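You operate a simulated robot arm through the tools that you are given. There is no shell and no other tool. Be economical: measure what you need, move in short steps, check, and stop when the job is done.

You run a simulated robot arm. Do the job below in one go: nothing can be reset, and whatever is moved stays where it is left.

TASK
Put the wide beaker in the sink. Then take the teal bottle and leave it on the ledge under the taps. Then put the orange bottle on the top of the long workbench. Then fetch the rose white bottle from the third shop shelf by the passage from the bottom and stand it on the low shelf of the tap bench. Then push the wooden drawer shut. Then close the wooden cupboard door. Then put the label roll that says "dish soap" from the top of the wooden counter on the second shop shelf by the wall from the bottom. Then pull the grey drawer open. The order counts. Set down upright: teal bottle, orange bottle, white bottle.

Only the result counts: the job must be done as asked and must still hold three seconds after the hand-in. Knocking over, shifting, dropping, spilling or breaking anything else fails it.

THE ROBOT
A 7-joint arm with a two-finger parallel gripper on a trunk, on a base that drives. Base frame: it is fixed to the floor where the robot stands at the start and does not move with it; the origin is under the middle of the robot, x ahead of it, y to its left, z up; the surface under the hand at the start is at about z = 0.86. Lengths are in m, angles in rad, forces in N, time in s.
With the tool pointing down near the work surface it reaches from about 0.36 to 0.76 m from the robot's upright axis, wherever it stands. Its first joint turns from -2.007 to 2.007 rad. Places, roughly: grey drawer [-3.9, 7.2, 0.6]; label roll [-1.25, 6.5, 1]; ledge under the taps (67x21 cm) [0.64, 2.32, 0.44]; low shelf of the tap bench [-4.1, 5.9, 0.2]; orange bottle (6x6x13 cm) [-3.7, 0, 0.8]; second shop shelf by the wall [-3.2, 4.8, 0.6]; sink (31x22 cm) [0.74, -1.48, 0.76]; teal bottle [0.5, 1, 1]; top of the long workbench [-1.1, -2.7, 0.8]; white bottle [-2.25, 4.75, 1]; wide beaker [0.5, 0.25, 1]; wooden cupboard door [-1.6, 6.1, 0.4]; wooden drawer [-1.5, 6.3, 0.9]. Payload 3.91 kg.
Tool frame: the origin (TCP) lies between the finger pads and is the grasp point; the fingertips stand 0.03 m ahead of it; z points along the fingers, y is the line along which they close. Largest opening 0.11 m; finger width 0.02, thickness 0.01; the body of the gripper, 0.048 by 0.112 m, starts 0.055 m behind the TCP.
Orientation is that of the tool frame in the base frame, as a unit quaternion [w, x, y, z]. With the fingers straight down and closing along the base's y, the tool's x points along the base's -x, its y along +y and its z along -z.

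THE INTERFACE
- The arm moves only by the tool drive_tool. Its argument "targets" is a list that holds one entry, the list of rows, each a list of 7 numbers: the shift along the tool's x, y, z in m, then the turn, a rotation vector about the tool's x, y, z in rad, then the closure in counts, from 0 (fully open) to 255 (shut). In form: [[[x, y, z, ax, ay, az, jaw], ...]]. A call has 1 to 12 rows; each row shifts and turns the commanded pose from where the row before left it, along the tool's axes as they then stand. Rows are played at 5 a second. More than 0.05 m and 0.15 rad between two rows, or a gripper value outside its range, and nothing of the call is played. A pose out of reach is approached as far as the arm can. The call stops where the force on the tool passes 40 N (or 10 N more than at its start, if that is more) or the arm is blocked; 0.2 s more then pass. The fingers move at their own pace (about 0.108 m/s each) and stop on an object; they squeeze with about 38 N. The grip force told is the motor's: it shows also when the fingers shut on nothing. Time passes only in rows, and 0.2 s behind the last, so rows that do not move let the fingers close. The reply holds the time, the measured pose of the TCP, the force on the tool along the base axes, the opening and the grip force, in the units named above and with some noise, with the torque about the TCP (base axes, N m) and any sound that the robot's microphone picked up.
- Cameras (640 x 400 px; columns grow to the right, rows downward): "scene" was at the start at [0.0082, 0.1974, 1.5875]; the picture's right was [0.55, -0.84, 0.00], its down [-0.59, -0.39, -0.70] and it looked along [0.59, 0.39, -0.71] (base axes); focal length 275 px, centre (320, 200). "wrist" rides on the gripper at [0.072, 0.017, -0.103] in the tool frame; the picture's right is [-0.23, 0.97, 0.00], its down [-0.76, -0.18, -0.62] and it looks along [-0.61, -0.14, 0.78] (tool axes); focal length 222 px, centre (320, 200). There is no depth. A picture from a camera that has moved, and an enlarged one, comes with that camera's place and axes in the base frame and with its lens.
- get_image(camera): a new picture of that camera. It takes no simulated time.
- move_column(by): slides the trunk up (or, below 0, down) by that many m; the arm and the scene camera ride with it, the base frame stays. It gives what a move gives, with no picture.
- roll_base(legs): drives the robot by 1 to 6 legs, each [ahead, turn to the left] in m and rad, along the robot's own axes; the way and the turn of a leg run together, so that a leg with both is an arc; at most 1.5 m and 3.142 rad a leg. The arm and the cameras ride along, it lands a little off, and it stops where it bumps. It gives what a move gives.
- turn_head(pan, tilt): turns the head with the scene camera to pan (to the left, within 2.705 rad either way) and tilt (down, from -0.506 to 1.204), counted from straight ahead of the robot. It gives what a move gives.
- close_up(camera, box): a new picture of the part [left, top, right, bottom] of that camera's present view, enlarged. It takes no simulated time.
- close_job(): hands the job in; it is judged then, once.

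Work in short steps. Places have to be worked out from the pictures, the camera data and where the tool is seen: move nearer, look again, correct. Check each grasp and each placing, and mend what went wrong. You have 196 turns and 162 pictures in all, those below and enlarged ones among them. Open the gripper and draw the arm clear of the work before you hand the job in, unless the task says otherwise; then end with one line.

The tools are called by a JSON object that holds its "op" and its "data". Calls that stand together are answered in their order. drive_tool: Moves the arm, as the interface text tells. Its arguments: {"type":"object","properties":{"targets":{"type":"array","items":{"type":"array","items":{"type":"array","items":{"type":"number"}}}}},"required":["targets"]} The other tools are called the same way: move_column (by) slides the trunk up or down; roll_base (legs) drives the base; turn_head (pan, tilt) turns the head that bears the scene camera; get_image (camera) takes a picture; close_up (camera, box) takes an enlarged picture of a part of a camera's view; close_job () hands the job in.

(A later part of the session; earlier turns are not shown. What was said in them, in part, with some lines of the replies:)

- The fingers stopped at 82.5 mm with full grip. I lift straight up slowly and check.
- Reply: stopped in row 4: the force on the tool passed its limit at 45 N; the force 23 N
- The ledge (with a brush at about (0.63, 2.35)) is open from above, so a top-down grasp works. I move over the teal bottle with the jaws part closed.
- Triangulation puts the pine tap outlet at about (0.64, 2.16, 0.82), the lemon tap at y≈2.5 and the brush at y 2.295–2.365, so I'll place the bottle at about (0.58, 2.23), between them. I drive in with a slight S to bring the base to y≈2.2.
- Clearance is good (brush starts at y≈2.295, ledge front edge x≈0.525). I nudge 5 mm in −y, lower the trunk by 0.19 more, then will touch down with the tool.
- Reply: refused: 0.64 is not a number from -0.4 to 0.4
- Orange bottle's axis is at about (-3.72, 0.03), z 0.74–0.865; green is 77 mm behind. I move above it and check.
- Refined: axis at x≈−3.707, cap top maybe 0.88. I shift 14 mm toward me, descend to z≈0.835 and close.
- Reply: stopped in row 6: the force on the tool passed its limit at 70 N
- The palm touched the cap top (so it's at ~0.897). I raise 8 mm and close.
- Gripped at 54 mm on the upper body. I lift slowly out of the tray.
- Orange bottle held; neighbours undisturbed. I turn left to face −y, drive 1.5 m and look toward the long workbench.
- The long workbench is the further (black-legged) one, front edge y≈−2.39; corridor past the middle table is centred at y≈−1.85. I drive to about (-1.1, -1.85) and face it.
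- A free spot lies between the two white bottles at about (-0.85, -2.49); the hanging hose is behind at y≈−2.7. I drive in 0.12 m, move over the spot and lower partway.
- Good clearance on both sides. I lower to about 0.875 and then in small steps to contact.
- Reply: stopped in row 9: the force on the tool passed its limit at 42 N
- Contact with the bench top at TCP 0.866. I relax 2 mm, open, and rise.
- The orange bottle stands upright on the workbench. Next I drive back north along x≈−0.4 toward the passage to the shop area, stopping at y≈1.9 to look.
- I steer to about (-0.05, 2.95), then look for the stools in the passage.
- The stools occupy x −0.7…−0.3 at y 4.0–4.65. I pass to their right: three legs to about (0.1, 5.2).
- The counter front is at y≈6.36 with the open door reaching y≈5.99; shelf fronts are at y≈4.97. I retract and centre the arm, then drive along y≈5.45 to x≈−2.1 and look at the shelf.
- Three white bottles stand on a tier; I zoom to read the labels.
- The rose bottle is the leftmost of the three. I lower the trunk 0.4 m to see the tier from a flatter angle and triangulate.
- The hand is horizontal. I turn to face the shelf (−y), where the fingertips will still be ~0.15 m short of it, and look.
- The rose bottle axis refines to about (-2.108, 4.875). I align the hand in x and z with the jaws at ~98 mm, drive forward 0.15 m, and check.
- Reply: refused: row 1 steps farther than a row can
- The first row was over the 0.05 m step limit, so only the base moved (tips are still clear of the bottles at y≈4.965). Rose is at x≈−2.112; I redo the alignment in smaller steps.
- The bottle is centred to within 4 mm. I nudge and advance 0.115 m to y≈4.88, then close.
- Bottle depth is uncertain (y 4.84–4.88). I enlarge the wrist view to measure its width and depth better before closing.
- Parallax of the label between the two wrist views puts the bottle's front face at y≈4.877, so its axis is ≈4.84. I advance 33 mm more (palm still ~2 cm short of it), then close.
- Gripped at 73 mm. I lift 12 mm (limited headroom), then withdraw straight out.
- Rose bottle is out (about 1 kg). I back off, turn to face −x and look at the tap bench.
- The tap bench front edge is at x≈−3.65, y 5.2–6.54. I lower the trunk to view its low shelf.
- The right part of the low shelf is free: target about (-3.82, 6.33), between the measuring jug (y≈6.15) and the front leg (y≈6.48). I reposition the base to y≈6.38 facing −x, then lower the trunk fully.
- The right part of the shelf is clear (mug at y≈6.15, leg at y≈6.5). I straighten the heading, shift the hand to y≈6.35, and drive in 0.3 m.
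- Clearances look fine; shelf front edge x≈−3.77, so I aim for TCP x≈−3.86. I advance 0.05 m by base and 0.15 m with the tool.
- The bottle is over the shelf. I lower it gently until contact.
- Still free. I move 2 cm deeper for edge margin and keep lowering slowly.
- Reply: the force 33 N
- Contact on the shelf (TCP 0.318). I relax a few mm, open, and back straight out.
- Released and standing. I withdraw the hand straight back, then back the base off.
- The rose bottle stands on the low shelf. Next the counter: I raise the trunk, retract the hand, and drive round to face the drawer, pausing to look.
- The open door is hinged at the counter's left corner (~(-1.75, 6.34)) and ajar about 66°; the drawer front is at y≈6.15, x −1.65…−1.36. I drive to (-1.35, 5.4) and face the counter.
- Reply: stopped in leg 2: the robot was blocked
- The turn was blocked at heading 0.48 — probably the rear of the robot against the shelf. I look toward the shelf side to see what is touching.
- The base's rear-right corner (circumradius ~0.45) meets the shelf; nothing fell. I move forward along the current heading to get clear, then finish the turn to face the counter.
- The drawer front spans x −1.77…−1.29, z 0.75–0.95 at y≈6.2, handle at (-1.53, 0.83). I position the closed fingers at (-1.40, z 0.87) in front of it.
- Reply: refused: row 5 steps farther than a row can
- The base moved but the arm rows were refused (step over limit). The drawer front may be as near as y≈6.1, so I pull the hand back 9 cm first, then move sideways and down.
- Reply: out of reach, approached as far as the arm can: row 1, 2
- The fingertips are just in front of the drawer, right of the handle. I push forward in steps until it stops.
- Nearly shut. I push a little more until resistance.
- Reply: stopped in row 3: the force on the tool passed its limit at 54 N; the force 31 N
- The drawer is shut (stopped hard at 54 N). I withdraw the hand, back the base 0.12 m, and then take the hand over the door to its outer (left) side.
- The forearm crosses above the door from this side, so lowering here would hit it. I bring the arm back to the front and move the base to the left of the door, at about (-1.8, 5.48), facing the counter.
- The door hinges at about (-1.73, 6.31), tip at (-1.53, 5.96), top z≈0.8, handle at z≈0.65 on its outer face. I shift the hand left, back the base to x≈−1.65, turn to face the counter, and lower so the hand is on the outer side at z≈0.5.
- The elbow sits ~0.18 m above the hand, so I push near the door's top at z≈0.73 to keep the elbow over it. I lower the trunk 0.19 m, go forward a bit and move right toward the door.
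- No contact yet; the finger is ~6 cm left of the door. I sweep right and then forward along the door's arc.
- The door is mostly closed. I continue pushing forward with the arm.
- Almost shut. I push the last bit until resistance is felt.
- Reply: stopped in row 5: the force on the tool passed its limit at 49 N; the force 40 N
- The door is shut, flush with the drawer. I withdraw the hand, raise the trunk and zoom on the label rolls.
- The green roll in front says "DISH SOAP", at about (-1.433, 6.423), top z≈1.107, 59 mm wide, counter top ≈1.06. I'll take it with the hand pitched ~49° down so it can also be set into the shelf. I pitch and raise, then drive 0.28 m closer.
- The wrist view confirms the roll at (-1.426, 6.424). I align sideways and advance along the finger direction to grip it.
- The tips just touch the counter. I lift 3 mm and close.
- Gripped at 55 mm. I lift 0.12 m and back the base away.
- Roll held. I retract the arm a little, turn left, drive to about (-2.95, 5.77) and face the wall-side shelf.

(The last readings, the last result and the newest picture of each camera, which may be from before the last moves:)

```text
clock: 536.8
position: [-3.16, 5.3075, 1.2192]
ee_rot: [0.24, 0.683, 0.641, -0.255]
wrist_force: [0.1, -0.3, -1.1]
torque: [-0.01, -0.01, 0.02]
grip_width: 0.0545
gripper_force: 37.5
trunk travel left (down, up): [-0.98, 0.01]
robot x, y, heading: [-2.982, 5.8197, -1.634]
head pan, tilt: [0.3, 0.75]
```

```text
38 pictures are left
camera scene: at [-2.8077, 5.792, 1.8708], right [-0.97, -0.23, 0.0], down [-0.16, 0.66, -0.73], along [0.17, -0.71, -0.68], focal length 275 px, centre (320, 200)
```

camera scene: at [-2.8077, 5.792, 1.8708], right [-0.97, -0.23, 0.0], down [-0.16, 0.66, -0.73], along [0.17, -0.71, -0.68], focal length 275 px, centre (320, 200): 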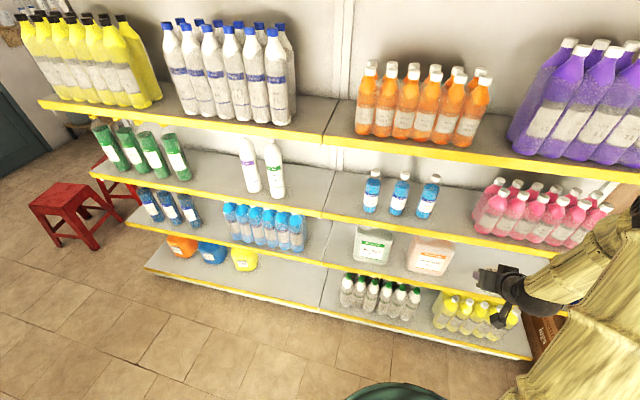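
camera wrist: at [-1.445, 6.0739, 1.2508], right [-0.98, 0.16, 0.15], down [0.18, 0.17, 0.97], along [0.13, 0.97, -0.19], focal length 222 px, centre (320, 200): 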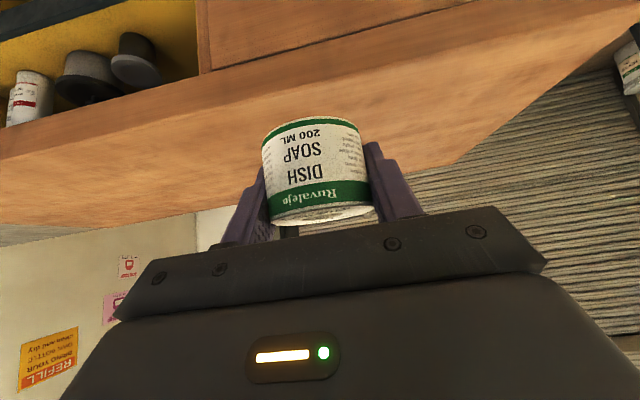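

The wall unit's second tier holds two canisters up to x≈−3.29 and is free to their right; I'll use about (-3.42, 4.90), tier z≈0.6. I shift the base nearer.

{"op": "roll_base", "data": {"legs": [[0, -0.45], [0.2, 0], [0, 0.513]]}}

{"op": "drive_tool", "data": {"targets": [[[0, -0.045, 0, 0, 0, 0, 255], [0, -0.045, 0, 0, 0, 0, 255], [0, -0.045, 0, 0, 0, 0, 255]]]}}

{"op": "move_column", "data": {"by": -0.4}}

{"op": "turn_head", "data": {"pan": -0.1, "tilt": 0.7}}

{"op": "get_image", "data": {"camera": "scene"}}

{"op": "get_image", "data": {"camera": "wrist"}}

```text
clock: 542.4
position: [-3.2278, 5.1245, 1.2196]
ee_rot: [0.247, 0.662, 0.662, -0.248]
wrist_force: [-0.4, -0.1, -1.4]
torque: [-0.02, 0.0, 0.01]
grip_width: 0.0543
gripper_force: 37.9
trunk travel left (down, up): [-0.98, 0.01]
robot x, y, heading: [-3.0838, 5.6487, -1.571]
head pan, tilt: [0.3, 0.75]
```

```text
clock: 543.2
position: [-3.3678, 5.1274, 1.221]
ee_rot: [0.248, 0.663, 0.661, -0.247]
wrist_force: [-0.8, 0.5, -1.5]
torque: [-0.01, -0.04, 0.01]
grip_width: 0.0544
gripper_force: 38.2
trunk travel left (down, up): [-0.98, 0.01]
robot x, y, heading: [-3.0823, 5.649, -1.574]
head pan, tilt: [0.3, 0.75]
```

```text
clock: 547.0
position: [-3.3633, 5.1265, 0.8204]
ee_rot: [0.248, 0.663, 0.662, -0.247]
wrist_force: [0.3, -0.1, -0.9]
torque: [0.0, -0.01, -0.03]
grip_width: 0.0544
gripper_force: 37.7
trunk travel left (down, up): [-0.58, 0.41]
robot x, y, heading: [-3.0783, 5.6501, -1.576]
head pan, tilt: [0.3, 0.75]
```

```text
clock: 547.9
position: [-3.3629, 5.1256, 0.8205]
ee_rot: [0.247, 0.663, 0.662, -0.248]
wrist_force: [0.0, -0.5, -1.5]
torque: [-0.01, 0.01, 0.02]
grip_width: 0.0546
gripper_force: 38.1
trunk travel left (down, up): [-0.58, 0.41]
robot x, y, heading: [-3.0833, 5.648, -1.573]
head pan, tilt: [-0.099, 0.7]
```

```text
37 pictures are left
camera scene: at [-2.9384, 5.626, 1.4751], right [-0.99, 0.1, 0.0], down [0.07, 0.64, -0.76], along [-0.08, -0.76, -0.64], focal length 275 px, centre (320, 200)
```

scene: 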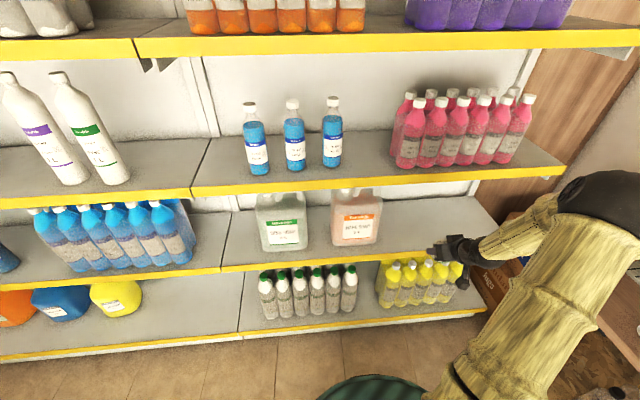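

```text
36 pictures are left
camera wrist: at [-3.3467, 5.2495, 0.8504], right [0.97, -0.17, 0.15], down [-0.18, -0.17, 0.97], along [-0.14, -0.97, -0.19], focal length 222 px, centre (320, 200)
```

wrist: 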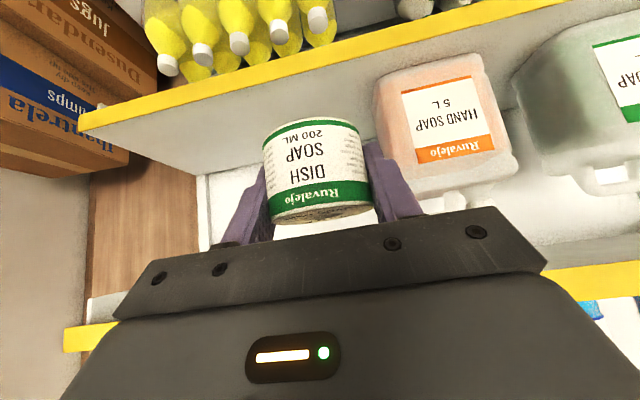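

Tier 2 is at z≈0.61, free between the salmon canister (x≈−3.27) and the end (x≈−3.7). I lower the trunk 0.13 m, align to x≈−3.42, then extend mostly with the arm.

{"op": "move_column", "data": {"by": -0.13}}

{"op": "drive_tool", "data": {"targets": [[[0, -0.03, 0, 0, 0, 0, 255], [0, -0.03, 0, 0, 0, 0, 255], [-0.0302, 0, 0.0262, 0, 0, 0, 255], [-0.0302, 0, 0.0262, 0, 0, 0, 255], [-0.0302, 0, 0.0262, 0, 0, 0, 255], [0, 0, 0, 0, 0, 0, 255]]]}}

{"op": "get_image", "data": {"camera": "scene"}}

{"op": "get_image", "data": {"camera": "wrist"}}

```text
clock: 549.5
position: [-3.3637, 5.1275, 0.6909]
ee_rot: [0.247, 0.663, 0.662, -0.248]
wrist_force: [-0.6, 0.0, 0.0]
torque: [0.02, -0.01, -0.01]
grip_width: 0.0542
gripper_force: 38.5
trunk travel left (down, up): [-0.45, 0.54]
robot x, y, heading: [-3.0841, 5.6522, -1.578]
head pan, tilt: [-0.099, 0.7]
```

```text
clock: 550.9
position: [-3.4235, 5.0042, 0.6894]
ee_rot: [0.247, 0.663, 0.662, -0.247]
wrist_force: [-0.1, -0.3, -1.2]
torque: [-0.02, -0.03, 0.0]
grip_width: 0.0543
gripper_force: 38.1
trunk travel left (down, up): [-0.45, 0.54]
robot x, y, heading: [-3.083, 5.6503, -1.577]
head pan, tilt: [-0.099, 0.7]
```

```text
35 pictures are left
camera scene: at [-2.9385, 5.6256, 1.3451], right [-0.99, 0.1, 0.0], down [0.07, 0.64, -0.76], along [-0.08, -0.76, -0.64], focal length 275 px, centre (320, 200)
```

scene: 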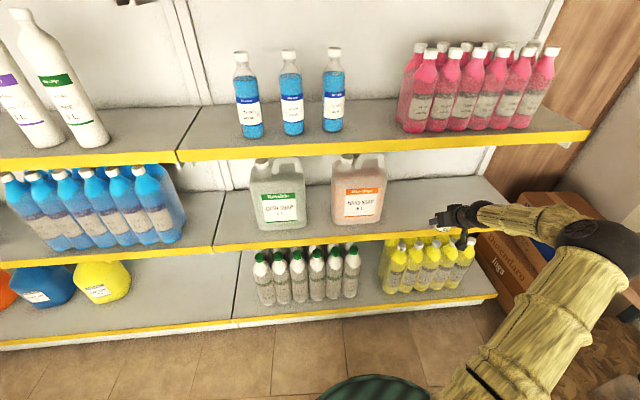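

```text
34 pictures are left
camera wrist: at [-3.4071, 5.1265, 0.7194], right [0.97, -0.17, 0.15], down [-0.18, -0.17, 0.97], along [-0.14, -0.97, -0.19], focal length 222 px, centre (320, 200)
```

wrist: 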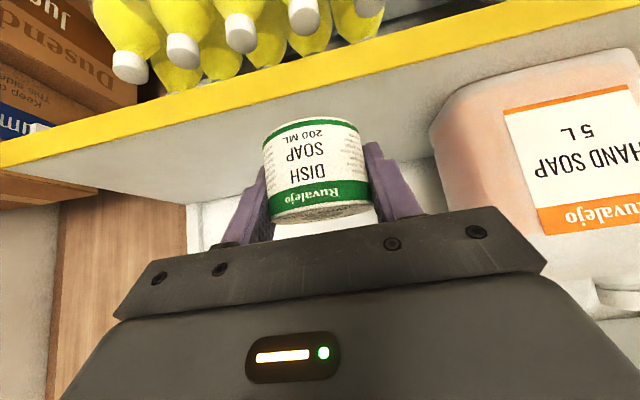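

The elbow is near the tap bench corner. I zoom there before going lower.

{"op": "close_up", "data": {"camera": "scene", "box": [440, 180, 640, 400]}}

{"op": "turn_head", "data": {"pan": -0.9, "tilt": 0.8}}

{"op": "get_image", "data": {"camera": "scene"}}

```text
1.82 times, centred on (540, 290) of scene
camera zoom: at [-2.9385, 5.6256, 1.3451], right [-0.99, 0.1, 0.0], down [0.07, 0.64, -0.76], along [-0.08, -0.76, -0.64], focal length 499 px, centre (-80, 36)
```

zoom: 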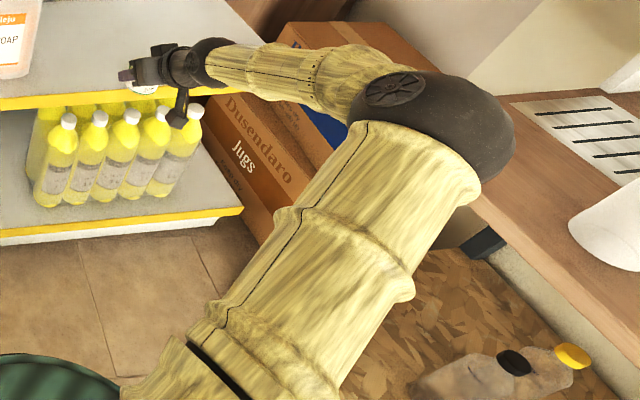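

```text
clock: 552.0
position: [-3.4244, 5.0046, 0.6898]
ee_rot: [0.247, 0.663, 0.661, -0.248]
wrist_force: [1.0, 0.2, -1.5]
torque: [-0.04, -0.01, 0.02]
grip_width: 0.0543
gripper_force: 37.6
trunk travel left (down, up): [-0.45, 0.54]
robot x, y, heading: [-3.0832, 5.6524, -1.573]
head pan, tilt: [-0.901, 0.799]
```

```text
32 pictures are left
camera scene: at [-2.9931, 5.6605, 1.3369], right [-0.62, 0.78, 0.0], down [0.56, 0.44, -0.7], along [-0.55, -0.43, -0.72], focal length 275 px, centre (320, 200)
```

scene: 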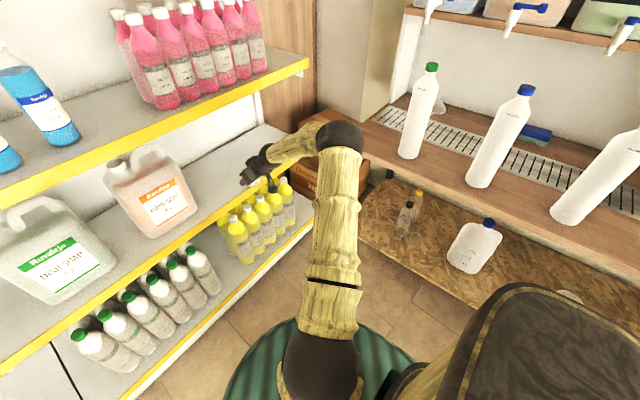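

Two views put the elbow at about (-3.38, 5.40, 1.03), clear of the tap bench. I extend 0.11 m over the tier and lower gently.

{"op": "drive_tool", "data": {"targets": [[[-0.0302, 0, 0.0262, 0, 0, 0, 255], [-0.0302, 0, 0.0262, 0, 0, 0, 255], [-0.0227, 0, 0.0197, 0, 0, 0, 255], [0.0131, 0, 0.0151, 0, 0, 0, 255], [0.0066, 0, 0.0076, 0, 0, 0, 255], [0, 0, 0, 0, 0, 0, 255]]]}}

{"op": "get_image", "data": {"camera": "wrist"}}

{"op": "close_up", "data": {"camera": "scene", "box": [180, 100, 360, 270]}}

```text
clock: 553.4
position: [-3.4237, 4.8967, 0.6605]
ee_rot: [0.247, 0.663, 0.662, -0.248]
wrist_force: [0.2, -0.3, -0.9]
torque: [0.03, 0.01, 0.0]
grip_width: 0.0544
gripper_force: 37.5
trunk travel left (down, up): [-0.45, 0.54]
robot x, y, heading: [-3.0799, 5.6497, -1.569]
head pan, tilt: [-0.901, 0.799]
```

```text
31 pictures are left
camera wrist: at [-3.4073, 5.0189, 0.6899], right [0.97, -0.17, 0.15], down [-0.18, -0.17, 0.97], along [-0.14, -0.97, -0.19], focal length 222 px, centre (320, 200)
```

wrist: 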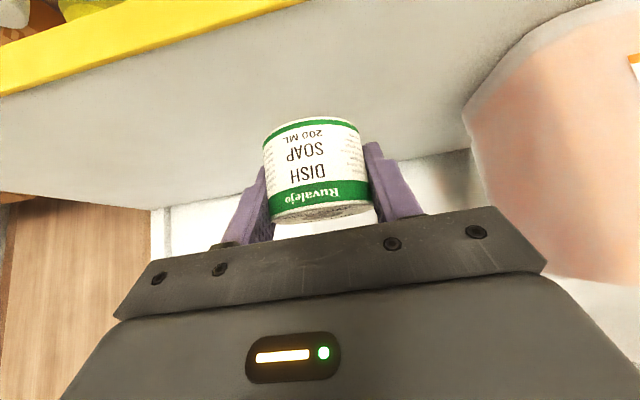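

```text
2.35 times, centred on (270, 185) of scene
camera zoom: at [-2.9932, 5.6605, 1.3369], right [-0.62, 0.79, 0.0], down [0.56, 0.44, -0.7], along [-0.55, -0.43, -0.72], focal length 646 px, centre (438, 235)
```

zoom: 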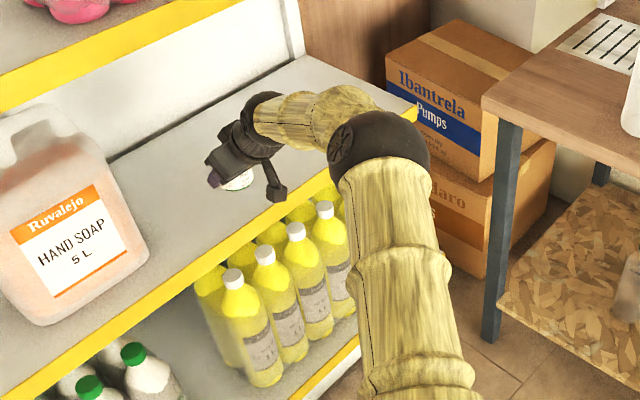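

The roll is over the tier with good clearance. I lower in 4 mm steps to contact.

{"op": "drive_tool", "data": {"targets": [[[0.0033, 0, 0.0038, 0, 0, 0, 255], [0.0033, 0, 0.0038, 0, 0, 0, 255], [0.0026, 0, 0.003, 0, 0, 0, 255], [0.0026, 0, 0.003, 0, 0, 0, 255], [0, 0, 0, 0, 0, 0, 255]]]}}

```text
clock: 554.6
position: [-3.4247, 4.8971, 0.6416]
ee_rot: [0.247, 0.663, 0.662, -0.248]
wrist_force: [-0.6, -0.2, -1.3]
torque: [0.02, 0.0, 0.01]
grip_width: 0.0544
gripper_force: 37.7
trunk travel left (down, up): [-0.45, 0.54]
robot x, y, heading: [-3.0816, 5.6548, -1.574]
head pan, tilt: [-0.901, 0.799]
```

{"op": "drive_tool", "data": {"targets": [[[0.0026, 0, 0.003, 0, 0, 0, 255], [0.0026, 0, 0.003, 0, 0, 0, 255], [0.0026, 0, 0.003, 0, 0, 0, 255], [0, 0, 0, 0, 0, 0, 255]]]}}

{"op": "get_image", "data": {"camera": "wrist"}}

```text
clock: 555.6
position: [-3.425, 4.8965, 0.6309]
ee_rot: [0.247, 0.663, 0.662, -0.248]
wrist_force: [-0.3, 0.5, -1.2]
torque: [-0.03, -0.01, -0.01]
grip_width: 0.0544
gripper_force: 37.5
trunk travel left (down, up): [-0.45, 0.54]
robot x, y, heading: [-3.0816, 5.6509, -1.568]
head pan, tilt: [-0.901, 0.799]
```

```text
29 pictures are left
camera wrist: at [-3.4079, 5.0203, 0.6609], right [0.97, -0.17, 0.15], down [-0.18, -0.17, 0.97], along [-0.14, -0.97, -0.19], focal length 222 px, centre (320, 200)
```

wrist: 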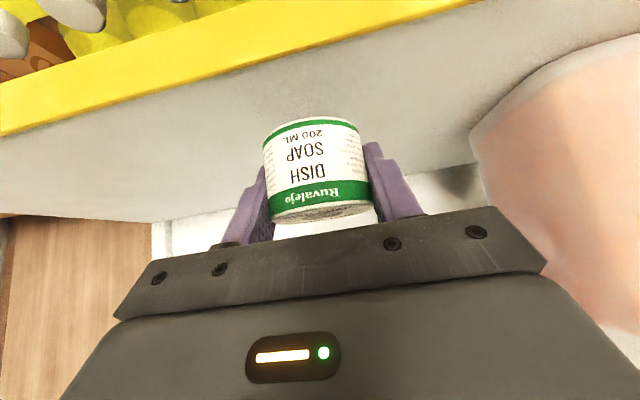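

{"op": "drive_tool", "data": {"targets": [[[0.0026, 0, 0.003, 0, 0, 0, 255], [0.0026, 0, 0.003, 0, 0, 0, 255], [0.0026, 0, 0.003, 0, 0, 0, 255], [0.0026, 0, 0.003, 0, 0, 0, 255], [0.0026, 0, 0.003, 0, 0, 0, 255], [0, 0, 0, 0, 0, 0, 255]]]}}

{"op": "close_up", "data": {"camera": "scene", "box": [220, 130, 320, 220]}}

```text
clock: 557.0
position: [-3.4239, 4.8973, 0.612]
ee_rot: [0.248, 0.663, 0.662, -0.248]
wrist_force: [0.4, 0.6, -0.9]
torque: [-0.03, 0.01, 0.04]
grip_width: 0.0545
gripper_force: 37.9
trunk travel left (down, up): [-0.45, 0.54]
robot x, y, heading: [-3.081, 5.6502, -1.572]
head pan, tilt: [-0.901, 0.799]
```

```text
4.44 times, centred on (270, 175) of scene
camera zoom: at [-2.9932, 5.6605, 1.3369], right [-0.62, 0.79, 0.0], down [0.56, 0.44, -0.7], along [-0.55, -0.43, -0.72], focal length 1221 px, centre (542, 311)
```

zoom: 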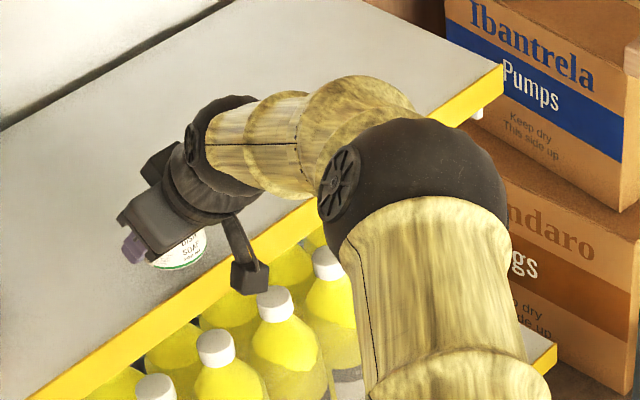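

{"op": "drive_tool", "data": {"targets": [[[0.0026, 0, 0.003, 0, 0, 0, 255], [0.0026, 0, 0.003, 0, 0, 0, 255], [0.0026, 0, 0.003, 0, 0, 0, 255], [0.0026, 0, 0.003, 0, 0, 0, 255], [0.0026, 0, 0.003, 0, 0, 0, 255], [0, 0, 0, 0, 0, 0, 255]]]}}

{"op": "get_image", "data": {"camera": "wrist"}}

```text
clock: 558.4
position: [-3.4252, 4.8974, 0.5902]
ee_rot: [0.248, 0.662, 0.663, -0.247]
wrist_force: [0.9, 0.5, -1.4]
torque: [0.01, -0.02, 0.02]
grip_width: 0.0543
gripper_force: 38.1
trunk travel left (down, up): [-0.45, 0.54]
robot x, y, heading: [-3.0805, 5.6484, -1.573]
head pan, tilt: [-0.901, 0.799]
```

```text
27 pictures are left
camera wrist: at [-3.4072, 5.0194, 0.6216], right [0.97, -0.17, 0.15], down [-0.18, -0.17, 0.97], along [-0.14, -0.97, -0.19], focal length 222 px, centre (320, 200)
```

wrist: 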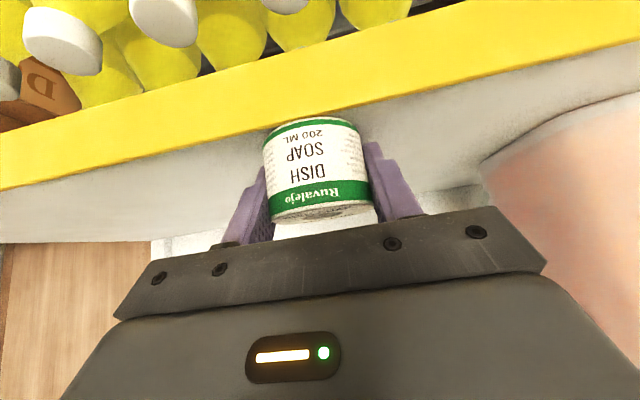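

Triangulating the edge from several wrist views gives y≈4.92, tier z≈0.555, so the roll is too near the edge. I rise 12 mm and go 55 mm deeper, then lower again.

{"op": "drive_tool", "data": {"targets": [[[-0.0079, 0, -0.009, 0, 0, 0, 255], [-0.0227, 0, 0.0197, 0, 0, 0, 255], [-0.0189, 0, 0.0164, 0, 0, 0, 255], [0, 0, 0, 0, 0, 0, 255]]]}}

{"op": "get_image", "data": {"camera": "wrist"}}

{"op": "close_up", "data": {"camera": "scene", "box": [220, 130, 320, 220]}}

```text
clock: 559.4
position: [-3.4221, 4.852, 0.602]
ee_rot: [0.248, 0.663, 0.662, -0.248]
wrist_force: [0.4, 0.9, -1.2]
torque: [0.03, -0.01, -0.01]
grip_width: 0.0545
gripper_force: 37.8
out of reach, approached as far as the arm can: row 3
trunk travel left (down, up): [-0.45, 0.54]
robot x, y, heading: [-3.0846, 5.6538, -1.573]
head pan, tilt: [-0.901, 0.799]
```

```text
26 pictures are left
camera wrist: at [-3.4053, 4.975, 0.6318], right [0.97, -0.17, 0.15], down [-0.18, -0.17, 0.97], along [-0.14, -0.97, -0.19], focal length 222 px, centre (320, 200)
```

wrist: 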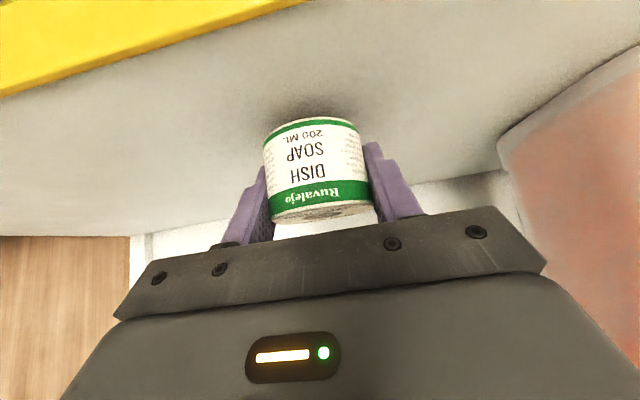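

```text
4.44 times, centred on (270, 175) of scene
camera zoom: at [-2.9932, 5.6605, 1.3369], right [-0.62, 0.79, 0.0], down [0.56, 0.44, -0.7], along [-0.55, -0.43, -0.72], focal length 1221 px, centre (542, 311)
```

zoom: 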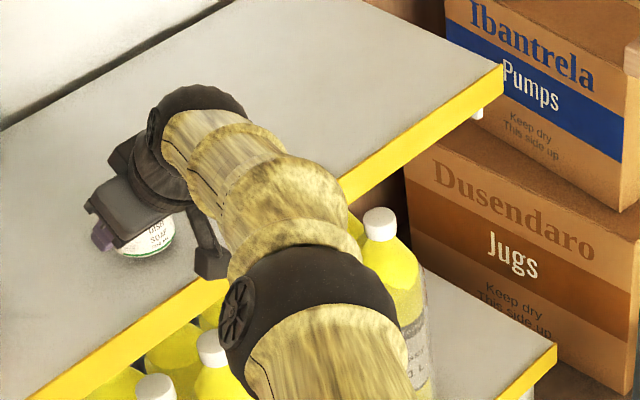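

Now well inside. I lower using small steps (the arm is near its reach limit, so I use tool steps and watch force).

{"op": "drive_tool", "data": {"targets": [[[0.0026, 0, 0.003, 0, 0, 0, 255], [0.0026, 0, 0.003, 0, 0, 0, 255], [0.0026, 0, 0.003, 0, 0, 0, 255], [0.0026, 0, 0.003, 0, 0, 0, 255], [0, 0, 0, 0, 0, 0, 255]]]}}

```text
clock: 560.6
position: [-3.4222, 4.853, 0.5899]
ee_rot: [0.249, 0.661, 0.662, -0.251]
wrist_force: [3.0, -0.9, 17.6]
torque: [0.44, -0.19, -0.06]
grip_width: 0.0546
gripper_force: 38.1
trunk travel left (down, up): [-0.45, 0.54]
robot x, y, heading: [-3.0845, 5.6524, -1.571]
head pan, tilt: [-0.901, 0.799]
```

Contact (≈19 N) at TCP 0.59. I open the fingers and withdraw back and up.

{"op": "drive_tool", "data": {"targets": [[[-0.002, 0, -0.002, 0, 0, 0, 255], [0, 0, 0, 0, 0, 0, 70], [0, 0, 0, 0, 0, 0, 70], [0, 0, 0, 0, 0, 0, 70], [0, 0, -0.02, 0, 0, 0, 70], [0, 0, -0.03, 0, 0, 0, 70], [0, 0, -0.03, 0, 0, 0, 70], [0.015, 0, -0.03, 0, 0, 0, 70], [0.02, 0, -0.03, 0, 0, 0, 70]]]}}

{"op": "get_image", "data": {"camera": "wrist"}}

{"op": "get_image", "data": {"camera": "scene"}}

```text
clock: 562.6
position: [-3.4229, 4.9726, 0.674]
ee_rot: [0.247, 0.663, 0.662, -0.248]
wrist_force: [-0.3, -0.3, 0.9]
torque: [-0.02, 0.01, 0.03]
grip_width: 0.0799
gripper_force: 0.0
trunk travel left (down, up): [-0.45, 0.54]
robot x, y, heading: [-3.085, 5.6522, -1.57]
head pan, tilt: [-0.901, 0.799]
```

```text
24 pictures are left
camera wrist: at [-3.405, 5.0952, 0.703], right [0.97, -0.17, 0.15], down [-0.18, -0.17, 0.97], along [-0.14, -0.97, -0.19], focal length 222 px, centre (320, 200)
```

wrist: 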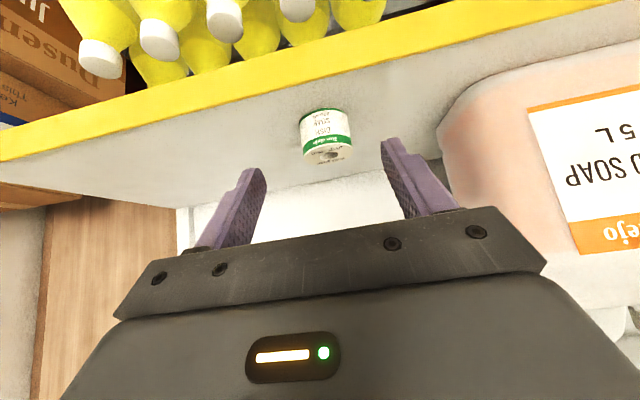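

```text
23 pictures are left
camera scene: at [-2.9931, 5.6606, 1.3368], right [-0.62, 0.79, 0.0], down [0.56, 0.44, -0.7], along [-0.55, -0.43, -0.72], focal length 275 px, centre (320, 200)
```

scene: 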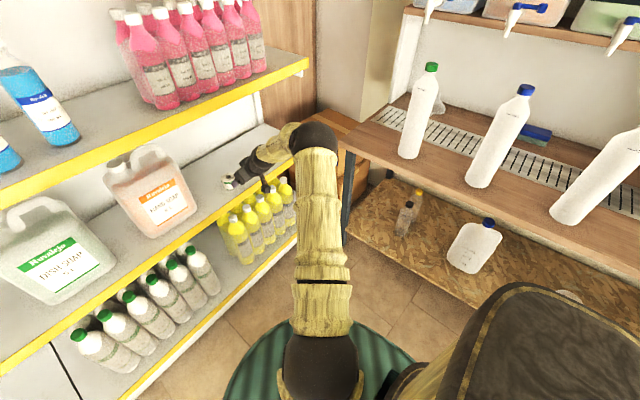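

The roll stands on the second tier. Next the grey drawer: I retract and centre the arm, raise the trunk, back up 1.4 m to y≈7.05 and turn to face −x.

{"op": "drive_tool", "data": {"targets": [[[0.0227, 0.035, -0.0197, 0, 0, 0, 70], [0.0227, 0.035, -0.0197, 0, 0, 0, 70], [0.0227, 0.035, -0.0197, 0, 0, 0, 70], [0.0227, 0.035, -0.0197, 0, 0, 0, 70], [0.0227, 0.035, -0.0197, 0, 0, 0, 70], [0.0227, 0.035, -0.0197, 0, 0, 0, 70]]]}}

{"op": "move_column", "data": {"by": 0.4}}

{"op": "move_column", "data": {"by": 0.1}}

{"op": "roll_base", "data": {"legs": [[-1.3, 0], [0, -1.57]]}}

{"op": "turn_head", "data": {"pan": -0.2, "tilt": 0.6}}

{"op": "get_image", "data": {"camera": "scene"}}

```text
clock: 564.0
position: [-3.2121, 5.1508, 0.6704]
ee_rot: [0.248, 0.663, 0.662, -0.247]
wrist_force: [0.4, -0.3, 0.2]
torque: [0.0, -0.02, 0.03]
grip_width: 0.0799
gripper_force: 0.0
trunk travel left (down, up): [-0.45, 0.54]
robot x, y, heading: [-3.0886, 5.6537, -1.576]
head pan, tilt: [-0.901, 0.799]
```

```text
clock: 567.8
position: [-3.2105, 5.1499, 1.0692]
ee_rot: [0.248, 0.663, 0.662, -0.248]
wrist_force: [-0.2, -0.5, 0.3]
torque: [-0.01, 0.01, -0.01]
grip_width: 0.0799
gripper_force: 0.0
trunk travel left (down, up): [-0.85, 0.14]
robot x, y, heading: [-3.083, 5.6526, -1.573]
head pan, tilt: [-0.901, 0.799]
```

```text
clock: 569.2
position: [-3.2108, 5.1499, 1.1684]
ee_rot: [0.248, 0.663, 0.661, -0.249]
wrist_force: [-0.4, 0.3, -0.9]
torque: [-0.01, -0.02, 0.03]
grip_width: 0.0798
gripper_force: 0.1
trunk travel left (down, up): [-0.95, 0.04]
robot x, y, heading: [-3.0835, 5.652, -1.568]
head pan, tilt: [-0.901, 0.799]
```

```text
clock: 582.4
position: [-3.5904, 7.0761, 1.1691]
ee_rot: [0.003, 0.937, 0.009, -0.35]
wrist_force: [0.9, -0.3, 0.9]
torque: [0.03, -0.02, -0.01]
grip_width: 0.0798
gripper_force: 0.1
trunk travel left (down, up): [-0.95, 0.04]
robot x, y, heading: [-3.0865, 6.9586, -3.126]
head pan, tilt: [-0.901, 0.799]
```

```text
clock: 583.4
position: [-3.5915, 7.076, 1.1698]
ee_rot: [0.004, 0.936, 0.01, -0.351]
wrist_force: [-0.8, 0.5, -0.1]
torque: [0.03, 0.0, -0.01]
grip_width: 0.08
gripper_force: 0.1
trunk travel left (down, up): [-0.95, 0.04]
robot x, y, heading: [-3.0879, 6.9586, -3.127]
head pan, tilt: [-0.201, 0.6]
```

```text
22 pictures are left
camera scene: at [-3.1124, 6.8217, 1.8537], right [0.18, 0.98, 0.0], down [0.56, -0.1, -0.82], along [-0.81, 0.15, -0.57], focal length 275 px, centre (320, 200)
```

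scene: 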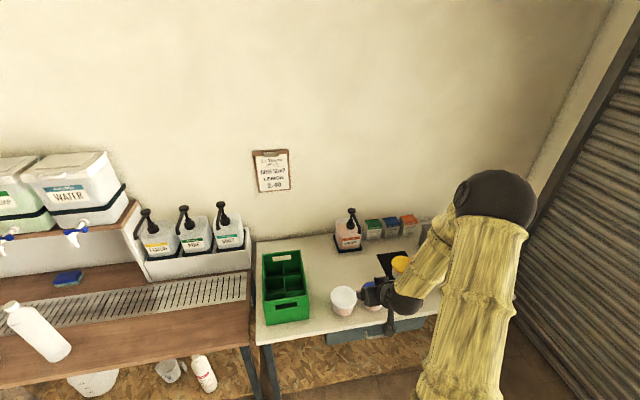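

I'm close to the table; I back off 0.4 m, lower the trunk 0.4 m, and look at the drawer front.

{"op": "roll_base", "data": {"legs": [[-0.4, 0]]}}

{"op": "move_column", "data": {"by": -0.4}}

{"op": "turn_head", "data": {"pan": -0.1, "tilt": 0.6}}

{"op": "get_image", "data": {"camera": "scene"}}

{"op": "get_image", "data": {"camera": "wrist"}}

```text
clock: 586.2
position: [-3.1934, 7.0836, 1.1702]
ee_rot: [0.003, 0.936, 0.008, -0.351]
wrist_force: [0.1, 0.5, -0.7]
torque: [0.01, 0.03, 0.01]
grip_width: 0.0797
gripper_force: 0.0
trunk travel left (down, up): [-0.95, 0.04]
robot x, y, heading: [-2.6917, 6.9642, -3.122]
head pan, tilt: [-0.201, 0.6]
```

```text
clock: 590.1
position: [-3.194, 7.0833, 0.7692]
ee_rot: [0.002, 0.937, 0.008, -0.35]
wrist_force: [0.2, 0.4, -0.2]
torque: [0.01, -0.01, 0.0]
grip_width: 0.0798
gripper_force: 0.0
trunk travel left (down, up): [-0.55, 0.44]
robot x, y, heading: [-2.691, 6.9657, -3.126]
head pan, tilt: [-0.201, 0.6]
```

```text
clock: 590.8
position: [-3.1936, 7.0824, 0.7694]
ee_rot: [0.003, 0.936, 0.008, -0.351]
wrist_force: [-0.6, 0.4, -0.6]
torque: [0.01, 0.02, -0.02]
grip_width: 0.0798
gripper_force: 0.2
trunk travel left (down, up): [-0.55, 0.44]
robot x, y, heading: [-2.6929, 6.9612, -3.126]
head pan, tilt: [-0.099, 0.6]
```

```text
21 pictures are left
camera scene: at [-2.7169, 6.8197, 1.4537], right [0.08, 1.0, 0.0], down [0.56, -0.05, -0.82], along [-0.82, 0.07, -0.57], focal length 275 px, centre (320, 200)
```

scene: 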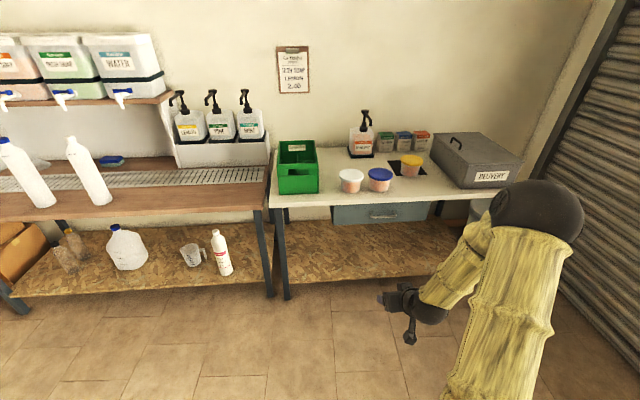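

```text
20 pictures are left
camera wrist: at [-3.0712, 7.0689, 0.7994], right [-0.15, -0.98, 0.15], down [-0.17, 0.17, 0.97], along [-0.97, 0.12, -0.19], focal length 222 px, centre (320, 200)
```

wrist: 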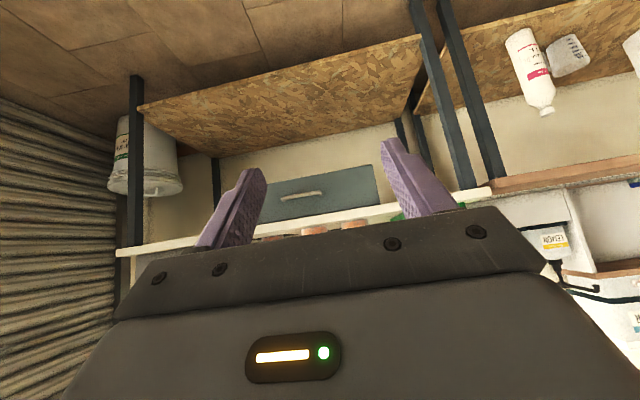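

The drawer handle is a horizontal bar at about (-3.69, 7.19, 0.665), slightly under the table edge (x≈−3.62). I bring the hand horizontal and roll it 90° so the fingers close vertically on the bar.

{"op": "drive_tool", "data": {"targets": [[[0, 0, 0, 0, -0.1417, 0, 120], [0, 0, 0, 0, -0.1417, 0, 120], [0, 0, 0, 0, -0.1417, 0, 120], [0, 0, 0, 0, -0.1417, 0, 120], [0, 0, 0, 0, -0.1417, 0, 120], [0, 0, 0, 0, -0.1417, 0, 120]]]}}

{"op": "drive_tool", "data": {"targets": [[[0, 0, 0, 0, 0, 0.1428, 120], [0, 0, 0, 0, 0, 0.1428, 120], [0, 0, 0, 0, 0, 0.1428, 120], [0, 0, 0, 0, 0, 0.1428, 120], [0, 0, 0, 0, 0, 0.1428, 120], [0, 0, 0, 0, 0, 0.1428, 120], [0, 0, 0, 0, 0, 0.1428, 120], [0, 0, 0, 0, 0, 0.1428, 120], [0, 0, 0, 0, 0, 0.1428, 120], [0, 0, 0, 0, 0, 0.1428, 120], [0, 0, 0, 0, 0, 0.1428, 120], [0, 0, 0, 0, 0, 0, 120]]]}}

{"op": "get_image", "data": {"camera": "wrist"}}

{"op": "close_up", "data": {"camera": "scene", "box": [320, 170, 480, 270]}}

```text
clock: 592.1
position: [-3.1947, 7.0833, 0.7694]
ee_rot: [0.006, 0.708, 0.006, -0.706]
wrist_force: [0.3, 0.0, 0.5]
torque: [0.0, 0.0, 0.0]
grip_width: 0.0581
gripper_force: 0.0
trunk travel left (down, up): [-0.55, 0.44]
robot x, y, heading: [-2.6908, 6.9623, -3.126]
head pan, tilt: [-0.099, 0.6]
```

```text
clock: 594.8
position: [-3.1946, 7.0833, 0.7694]
ee_rot: [0.504, 0.505, -0.498, -0.494]
wrist_force: [-0.3, -0.3, 0.1]
torque: [0.04, -0.01, 0.0]
grip_width: 0.0582
gripper_force: 0.1
trunk travel left (down, up): [-0.55, 0.44]
robot x, y, heading: [-2.6899, 6.9624, -3.127]
head pan, tilt: [-0.099, 0.6]
```

```text
19 pictures are left
camera wrist: at [-3.0891, 7.0133, 0.7861], right [-0.01, 0.23, 0.97], down [0.61, 0.77, -0.18], along [-0.79, 0.59, -0.15], focal length 222 px, centre (320, 200)
```

wrist: 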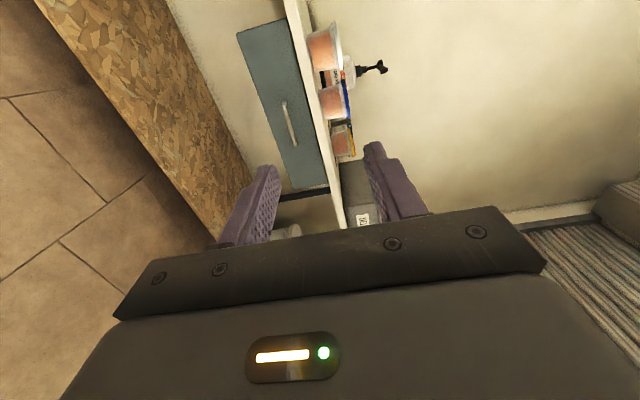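

```text
4.00 times, centred on (400, 220) of scene
camera zoom: at [-2.7168, 6.8198, 1.4537], right [0.08, 1.0, 0.0], down [0.56, -0.05, -0.82], along [-0.82, 0.07, -0.57], focal length 1099 px, centre (0, 120)
```

zoom: 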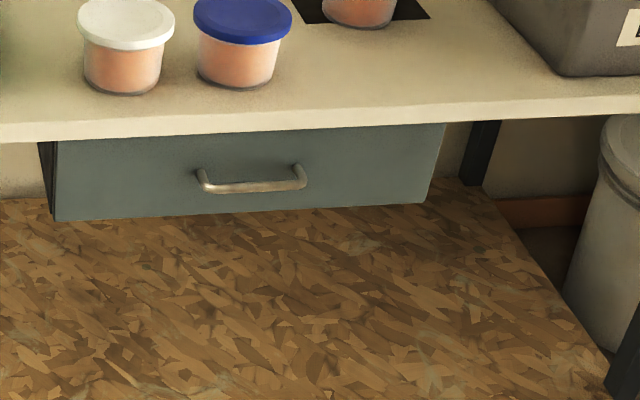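

The bar centre triangulates to (-3.72, 7.205, 0.644). I align the hand in y and z, then drive 0.35 m closer and check.

{"op": "drive_tool", "data": {"targets": [[[-0.0305, -0.03125, 0, 0, 0, 0, 120], [-0.0305, -0.03125, 0, 0, 0, 0, 120], [-0.0305, -0.03125, 0, 0, 0, 0, 120], [-0.0305, -0.03125, 0, 0, 0, 0, 120], [0, 0, 0, 0, 0, 0, 120]]]}}

{"op": "roll_base", "data": {"legs": [[0, -0.015], [0.35, 0]]}}

{"op": "get_image", "data": {"camera": "wrist"}}

{"op": "close_up", "data": {"camera": "scene", "box": [300, 200, 500, 350]}}

```text
clock: 596.0
position: [-3.1973, 7.2076, 0.6424]
ee_rot: [0.503, 0.507, -0.497, -0.493]
wrist_force: [0.3, 0.7, -0.7]
torque: [0.0, 0.02, -0.02]
grip_width: 0.0582
gripper_force: 0.0
trunk travel left (down, up): [-0.55, 0.44]
robot x, y, heading: [-2.6916, 6.9656, -3.124]
head pan, tilt: [-0.099, 0.6]
```

```text
clock: 598.9
position: [-3.5415, 7.2142, 0.644]
ee_rot: [0.5, 0.502, -0.501, -0.497]
wrist_force: [-0.1, -0.3, 0.0]
torque: [-0.03, -0.02, -0.03]
grip_width: 0.0582
gripper_force: 0.1
trunk travel left (down, up): [-0.55, 0.44]
robot x, y, heading: [-3.0403, 6.9709, 3.144]
head pan, tilt: [-0.099, 0.6]
```

```text
17 pictures are left
camera wrist: at [-3.4373, 7.1423, 0.66], right [-0.01, 0.23, 0.97], down [0.62, 0.76, -0.17], along [-0.78, 0.6, -0.15], focal length 222 px, centre (320, 200)
```

wrist: 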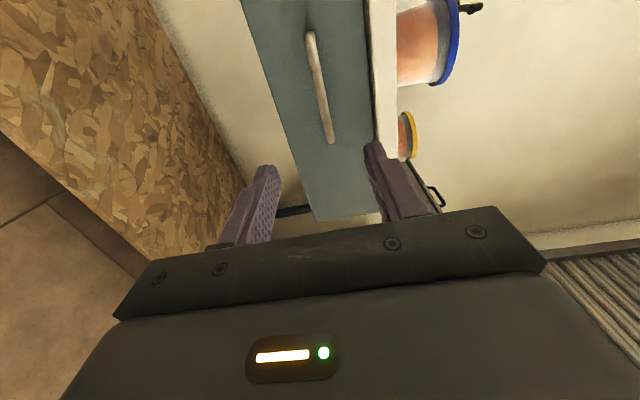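

```text
2.67 times, centred on (400, 275) of scene
camera zoom: at [-3.0673, 6.8198, 1.4537], right [0.1, 0.99, 0.0], down [0.56, -0.06, -0.82], along [-0.82, 0.08, -0.57], focal length 732 px, centre (107, 0)
```

zoom: 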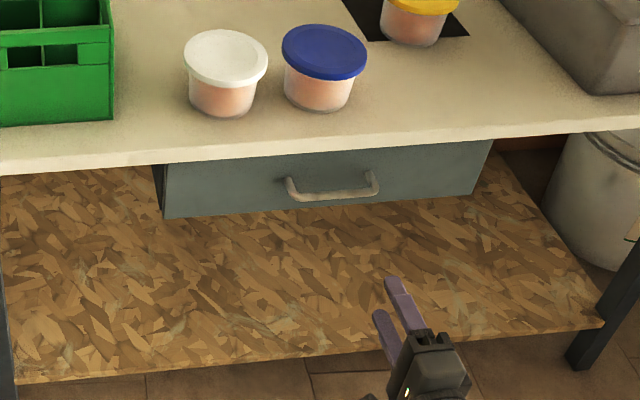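

The bar is exactly at the hand's height and within its y range. I advance 0.16 m so the bar lies between the fingers, then close.

{"op": "drive_tool", "data": {"targets": [[[0.008, 0, 0.04, 0, 0, 0, 120], [0, 0, 0.04, 0, 0, 0, 120], [0, 0, 0.04, 0, 0, 0, 120], [0, 0, 0.025, 0, 0, 0, 120], [0, 0, 0.018, 0, 0, 0, 120], [0, 0, 0, 0, 0, 0, 120]]]}}

{"op": "get_image", "data": {"camera": "wrist"}}

```text
clock: 600.3
position: [-3.7047, 7.2039, 0.6427]
ee_rot: [0.499, 0.502, -0.501, -0.498]
wrist_force: [-0.5, 0.0, 0.3]
torque: [0.03, 0.0, 0.02]
grip_width: 0.0579
gripper_force: 0.0
trunk travel left (down, up): [-0.55, 0.44]
robot x, y, heading: [-3.042, 6.9625, 3.145]
head pan, tilt: [-0.099, 0.6]
```

```text
15 pictures are left
camera wrist: at [-3.6008, 7.1332, 0.6597], right [-0.01, 0.23, 0.97], down [0.62, 0.76, -0.17], along [-0.78, 0.6, -0.15], focal length 222 px, centre (320, 200)
```

wrist: 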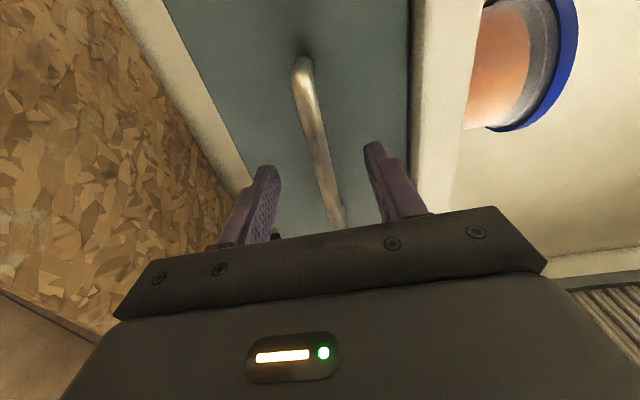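

The bar lies between the fingers but near the tips. I advance 12 mm more and close.

{"op": "drive_tool", "data": {"targets": [[[0, 0, 0.006, 0, 0, 0, 120], [0, 0, 0.006, 0, 0, 0, 120], [0, 0, 0, 0, 0, 0, 255], [0, 0, 0, 0, 0, 0, 255], [0, 0, 0, 0, 0, 0, 255], [0, 0, 0, 0, 0, 0, 255]]]}}

{"op": "get_image", "data": {"camera": "wrist"}}

```text
clock: 601.7
position: [-3.717, 7.2057, 0.6441]
ee_rot: [0.499, 0.502, -0.499, -0.5]
wrist_force: [-1.3, 0.1, 12.5]
torque: [-0.06, 0.2, 0.12]
grip_width: 0.0115
gripper_force: 45.2
trunk travel left (down, up): [-0.55, 0.44]
robot x, y, heading: [-3.0376, 6.9678, 3.143]
head pan, tilt: [-0.099, 0.6]
```

```text
14 pictures are left
camera wrist: at [-3.613, 7.1338, 0.6615], right [0.0, 0.23, 0.97], down [0.62, 0.76, -0.18], along [-0.78, 0.61, -0.14], focal length 222 px, centre (320, 200)
```

wrist: 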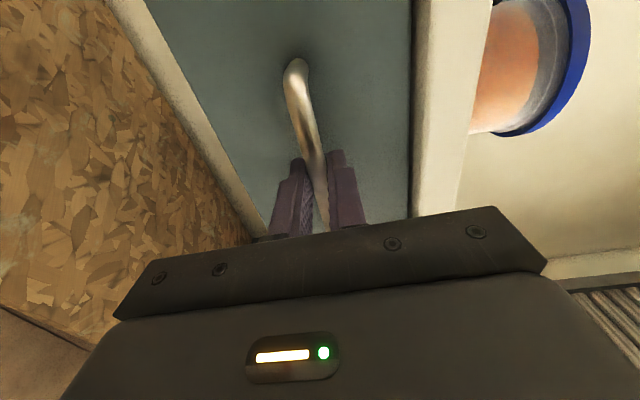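

The bar is gripped (11.5 mm). I pull back gently with the arm.

{"op": "drive_tool", "data": {"targets": [[[0, 0, -0.015, 0, 0, 0, 255], [0, 0, -0.025, 0, 0, 0, 255], [0, 0, -0.025, 0, 0, 0, 255], [0, 0, -0.025, 0, 0, 0, 255], [0, 0, -0.025, 0, 0, 0, 255], [0, 0, -0.025, 0, 0, 0, 255], [0, 0, -0.02, 0, 0, 0, 255], [0, 0, 0, 0, 0, 0, 255]]]}}

{"op": "get_image", "data": {"camera": "scene"}}

```text
clock: 603.5
position: [-3.554, 7.2059, 0.6448]
ee_rot: [0.5, 0.502, -0.499, -0.499]
wrist_force: [0.7, -4.1, 27.9]
torque: [-0.07, 0.29, 0.43]
grip_width: 0.0116
gripper_force: 44.7
trunk travel left (down, up): [-0.55, 0.44]
robot x, y, heading: [-3.0419, 6.9652, 3.147]
head pan, tilt: [-0.099, 0.6]
```

```text
13 pictures are left
camera scene: at [-3.0646, 6.8183, 1.4537], right [0.1, 0.99, 0.0], down [0.56, -0.06, -0.83], along [-0.82, 0.08, -0.56], focal length 275 px, centre (320, 200)
```

scene: 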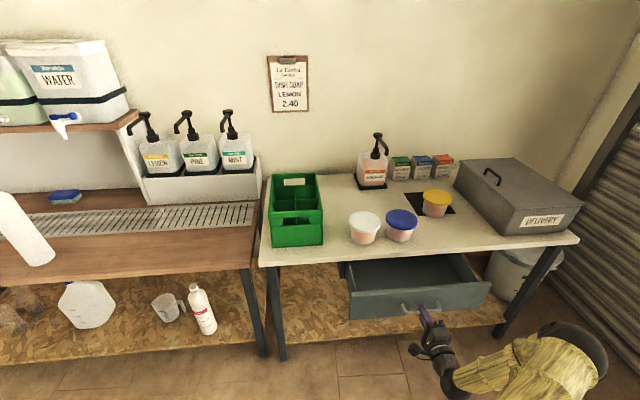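

The drawer is open about 16 cm. I pull another 6 cm.

{"op": "drive_tool", "data": {"targets": [[[0, -0.002, -0.02, 0, 0, 0, 255], [0, -0.002, -0.02, 0, 0, 0, 255], [0, -0.002, -0.02, 0, 0, 0, 255], [0, 0, 0, 0, 0, 0, 255]]]}}

```text
clock: 604.0
position: [-3.5241, 7.2045, 0.6445]
ee_rot: [0.504, 0.499, -0.497, -0.5]
wrist_force: [-2.0, -4.7, 12.0]
torque: [-0.16, 0.23, -0.35]
grip_width: 0.0117
gripper_force: 44.7
trunk travel left (down, up): [-0.55, 0.44]
robot x, y, heading: [-3.0361, 6.965, 3.142]
head pan, tilt: [-0.099, 0.6]
stopped in row 2: the force on the tool passed its limit at 42 N (the readings are from after the stop); the commanded pose is now the measured one
```

It reached its end stop (~19 cm open). I open the fingers and back the hand straight off.

{"op": "drive_tool", "data": {"targets": [[[0, 0, 0.001, 0, 0, 0, 120], [0, 0, 0, 0, 0, 0, 100], [0, 0, 0, 0, 0, 0, 100], [0, 0, -0.02, 0, 0, 0, 100], [0, 0, -0.03, 0, 0, 0, 100], [0, 0, 0, 0, 0, 0, 100]]]}}

{"op": "roll_base", "data": {"legs": [[-0.4, 0]]}}

{"op": "get_image", "data": {"camera": "scene"}}

```text
clock: 605.5
position: [-3.4734, 7.2065, 0.6439]
ee_rot: [0.502, 0.499, -0.499, -0.5]
wrist_force: [-0.3, -0.4, -0.1]
torque: [0.01, 0.03, 0.0]
grip_width: 0.0669
gripper_force: 0.0
trunk travel left (down, up): [-0.55, 0.44]
robot x, y, heading: [-3.0414, 6.9634, 3.138]
head pan, tilt: [-0.099, 0.6]
```

```text
clock: 608.3
position: [-3.0782, 7.2053, 0.6441]
ee_rot: [0.503, 0.5, -0.498, -0.499]
wrist_force: [-0.2, 0.4, -0.4]
torque: [0.02, 0.02, -0.01]
grip_width: 0.0669
gripper_force: 0.1
trunk travel left (down, up): [-0.55, 0.44]
robot x, y, heading: [-2.6424, 6.9621, -3.141]
head pan, tilt: [-0.099, 0.6]
```

```text
12 pictures are left
camera scene: at [-2.6711, 6.82, 1.4537], right [0.1, 1.0, 0.0], down [0.56, -0.06, -0.83], along [-0.82, 0.08, -0.56], focal length 275 px, centre (320, 200)
```

scene: 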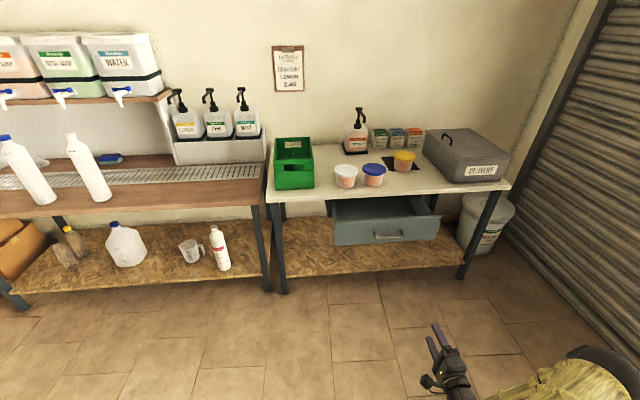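

The drawer is open and everything stands. I make a final check of the counter and of the label roll.

{"op": "turn_head", "data": {"pan": 2.6, "tilt": 0.5}}

{"op": "get_image", "data": {"camera": "scene"}}

{"op": "turn_head", "data": {"pan": 1.2, "tilt": 0.4}}

{"op": "get_image", "data": {"camera": "scene"}}

```text
clock: 610.7
position: [-3.0784, 7.2063, 0.6449]
ee_rot: [0.502, 0.5, -0.499, -0.499]
wrist_force: [-0.1, -1.2, -0.3]
torque: [-0.02, -0.02, -0.01]
grip_width: 0.0667
gripper_force: 0.0
trunk travel left (down, up): [-0.55, 0.44]
robot x, y, heading: [-2.6443, 6.9645, -3.142]
head pan, tilt: [2.601, 0.499]
```

```text
11 pictures are left
camera scene: at [-2.5051, 6.7646, 1.4628], right [-0.51, -0.86, 0.0], down [-0.41, 0.25, -0.88], along [0.75, -0.45, -0.48], focal length 275 px, centre (320, 200)
```

scene: 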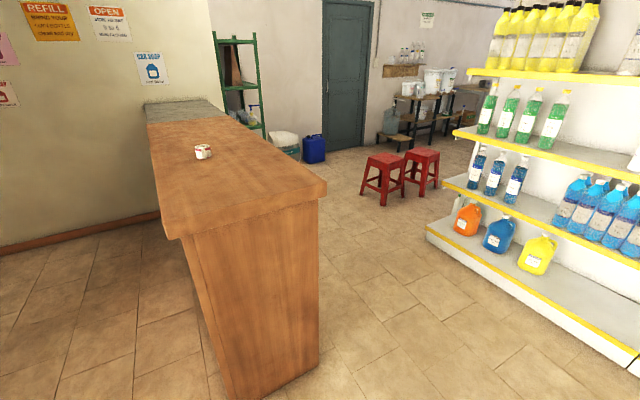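

```text
clock: 612.2
position: [-3.0792, 7.2062, 0.6444]
ee_rot: [0.502, 0.5, -0.498, -0.499]
wrist_force: [-1.0, 0.1, 0.0]
torque: [0.03, 0.02, -0.02]
grip_width: 0.0669
gripper_force: 0.1
trunk travel left (down, up): [-0.55, 0.44]
robot x, y, heading: [-2.6415, 6.9638, -3.141]
head pan, tilt: [1.201, 0.4]
```

```text
10 pictures are left
camera scene: at [-2.6165, 6.7249, 1.472], right [-0.93, 0.36, 0.0], down [0.14, 0.36, -0.92], along [-0.33, -0.86, -0.39], focal length 275 px, centre (320, 200)
```

scene: 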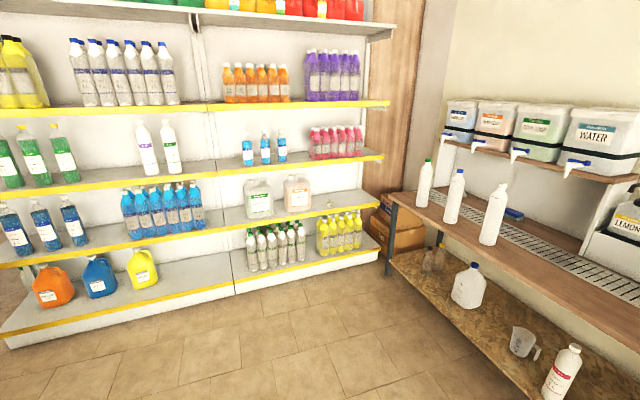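

The counter shows nothing sticking out, the roll is on the second tier, and the arm is clear with the gripper open. I hand in.

{"op": "close_job", "data": {}}

```text
The job is handed in.
```

I did all eight steps in the order you gave and handed the job in. During the work, the robot's base bumped the shop shelf once while turning. The pictures afterwards showed nothing fallen or out of place.
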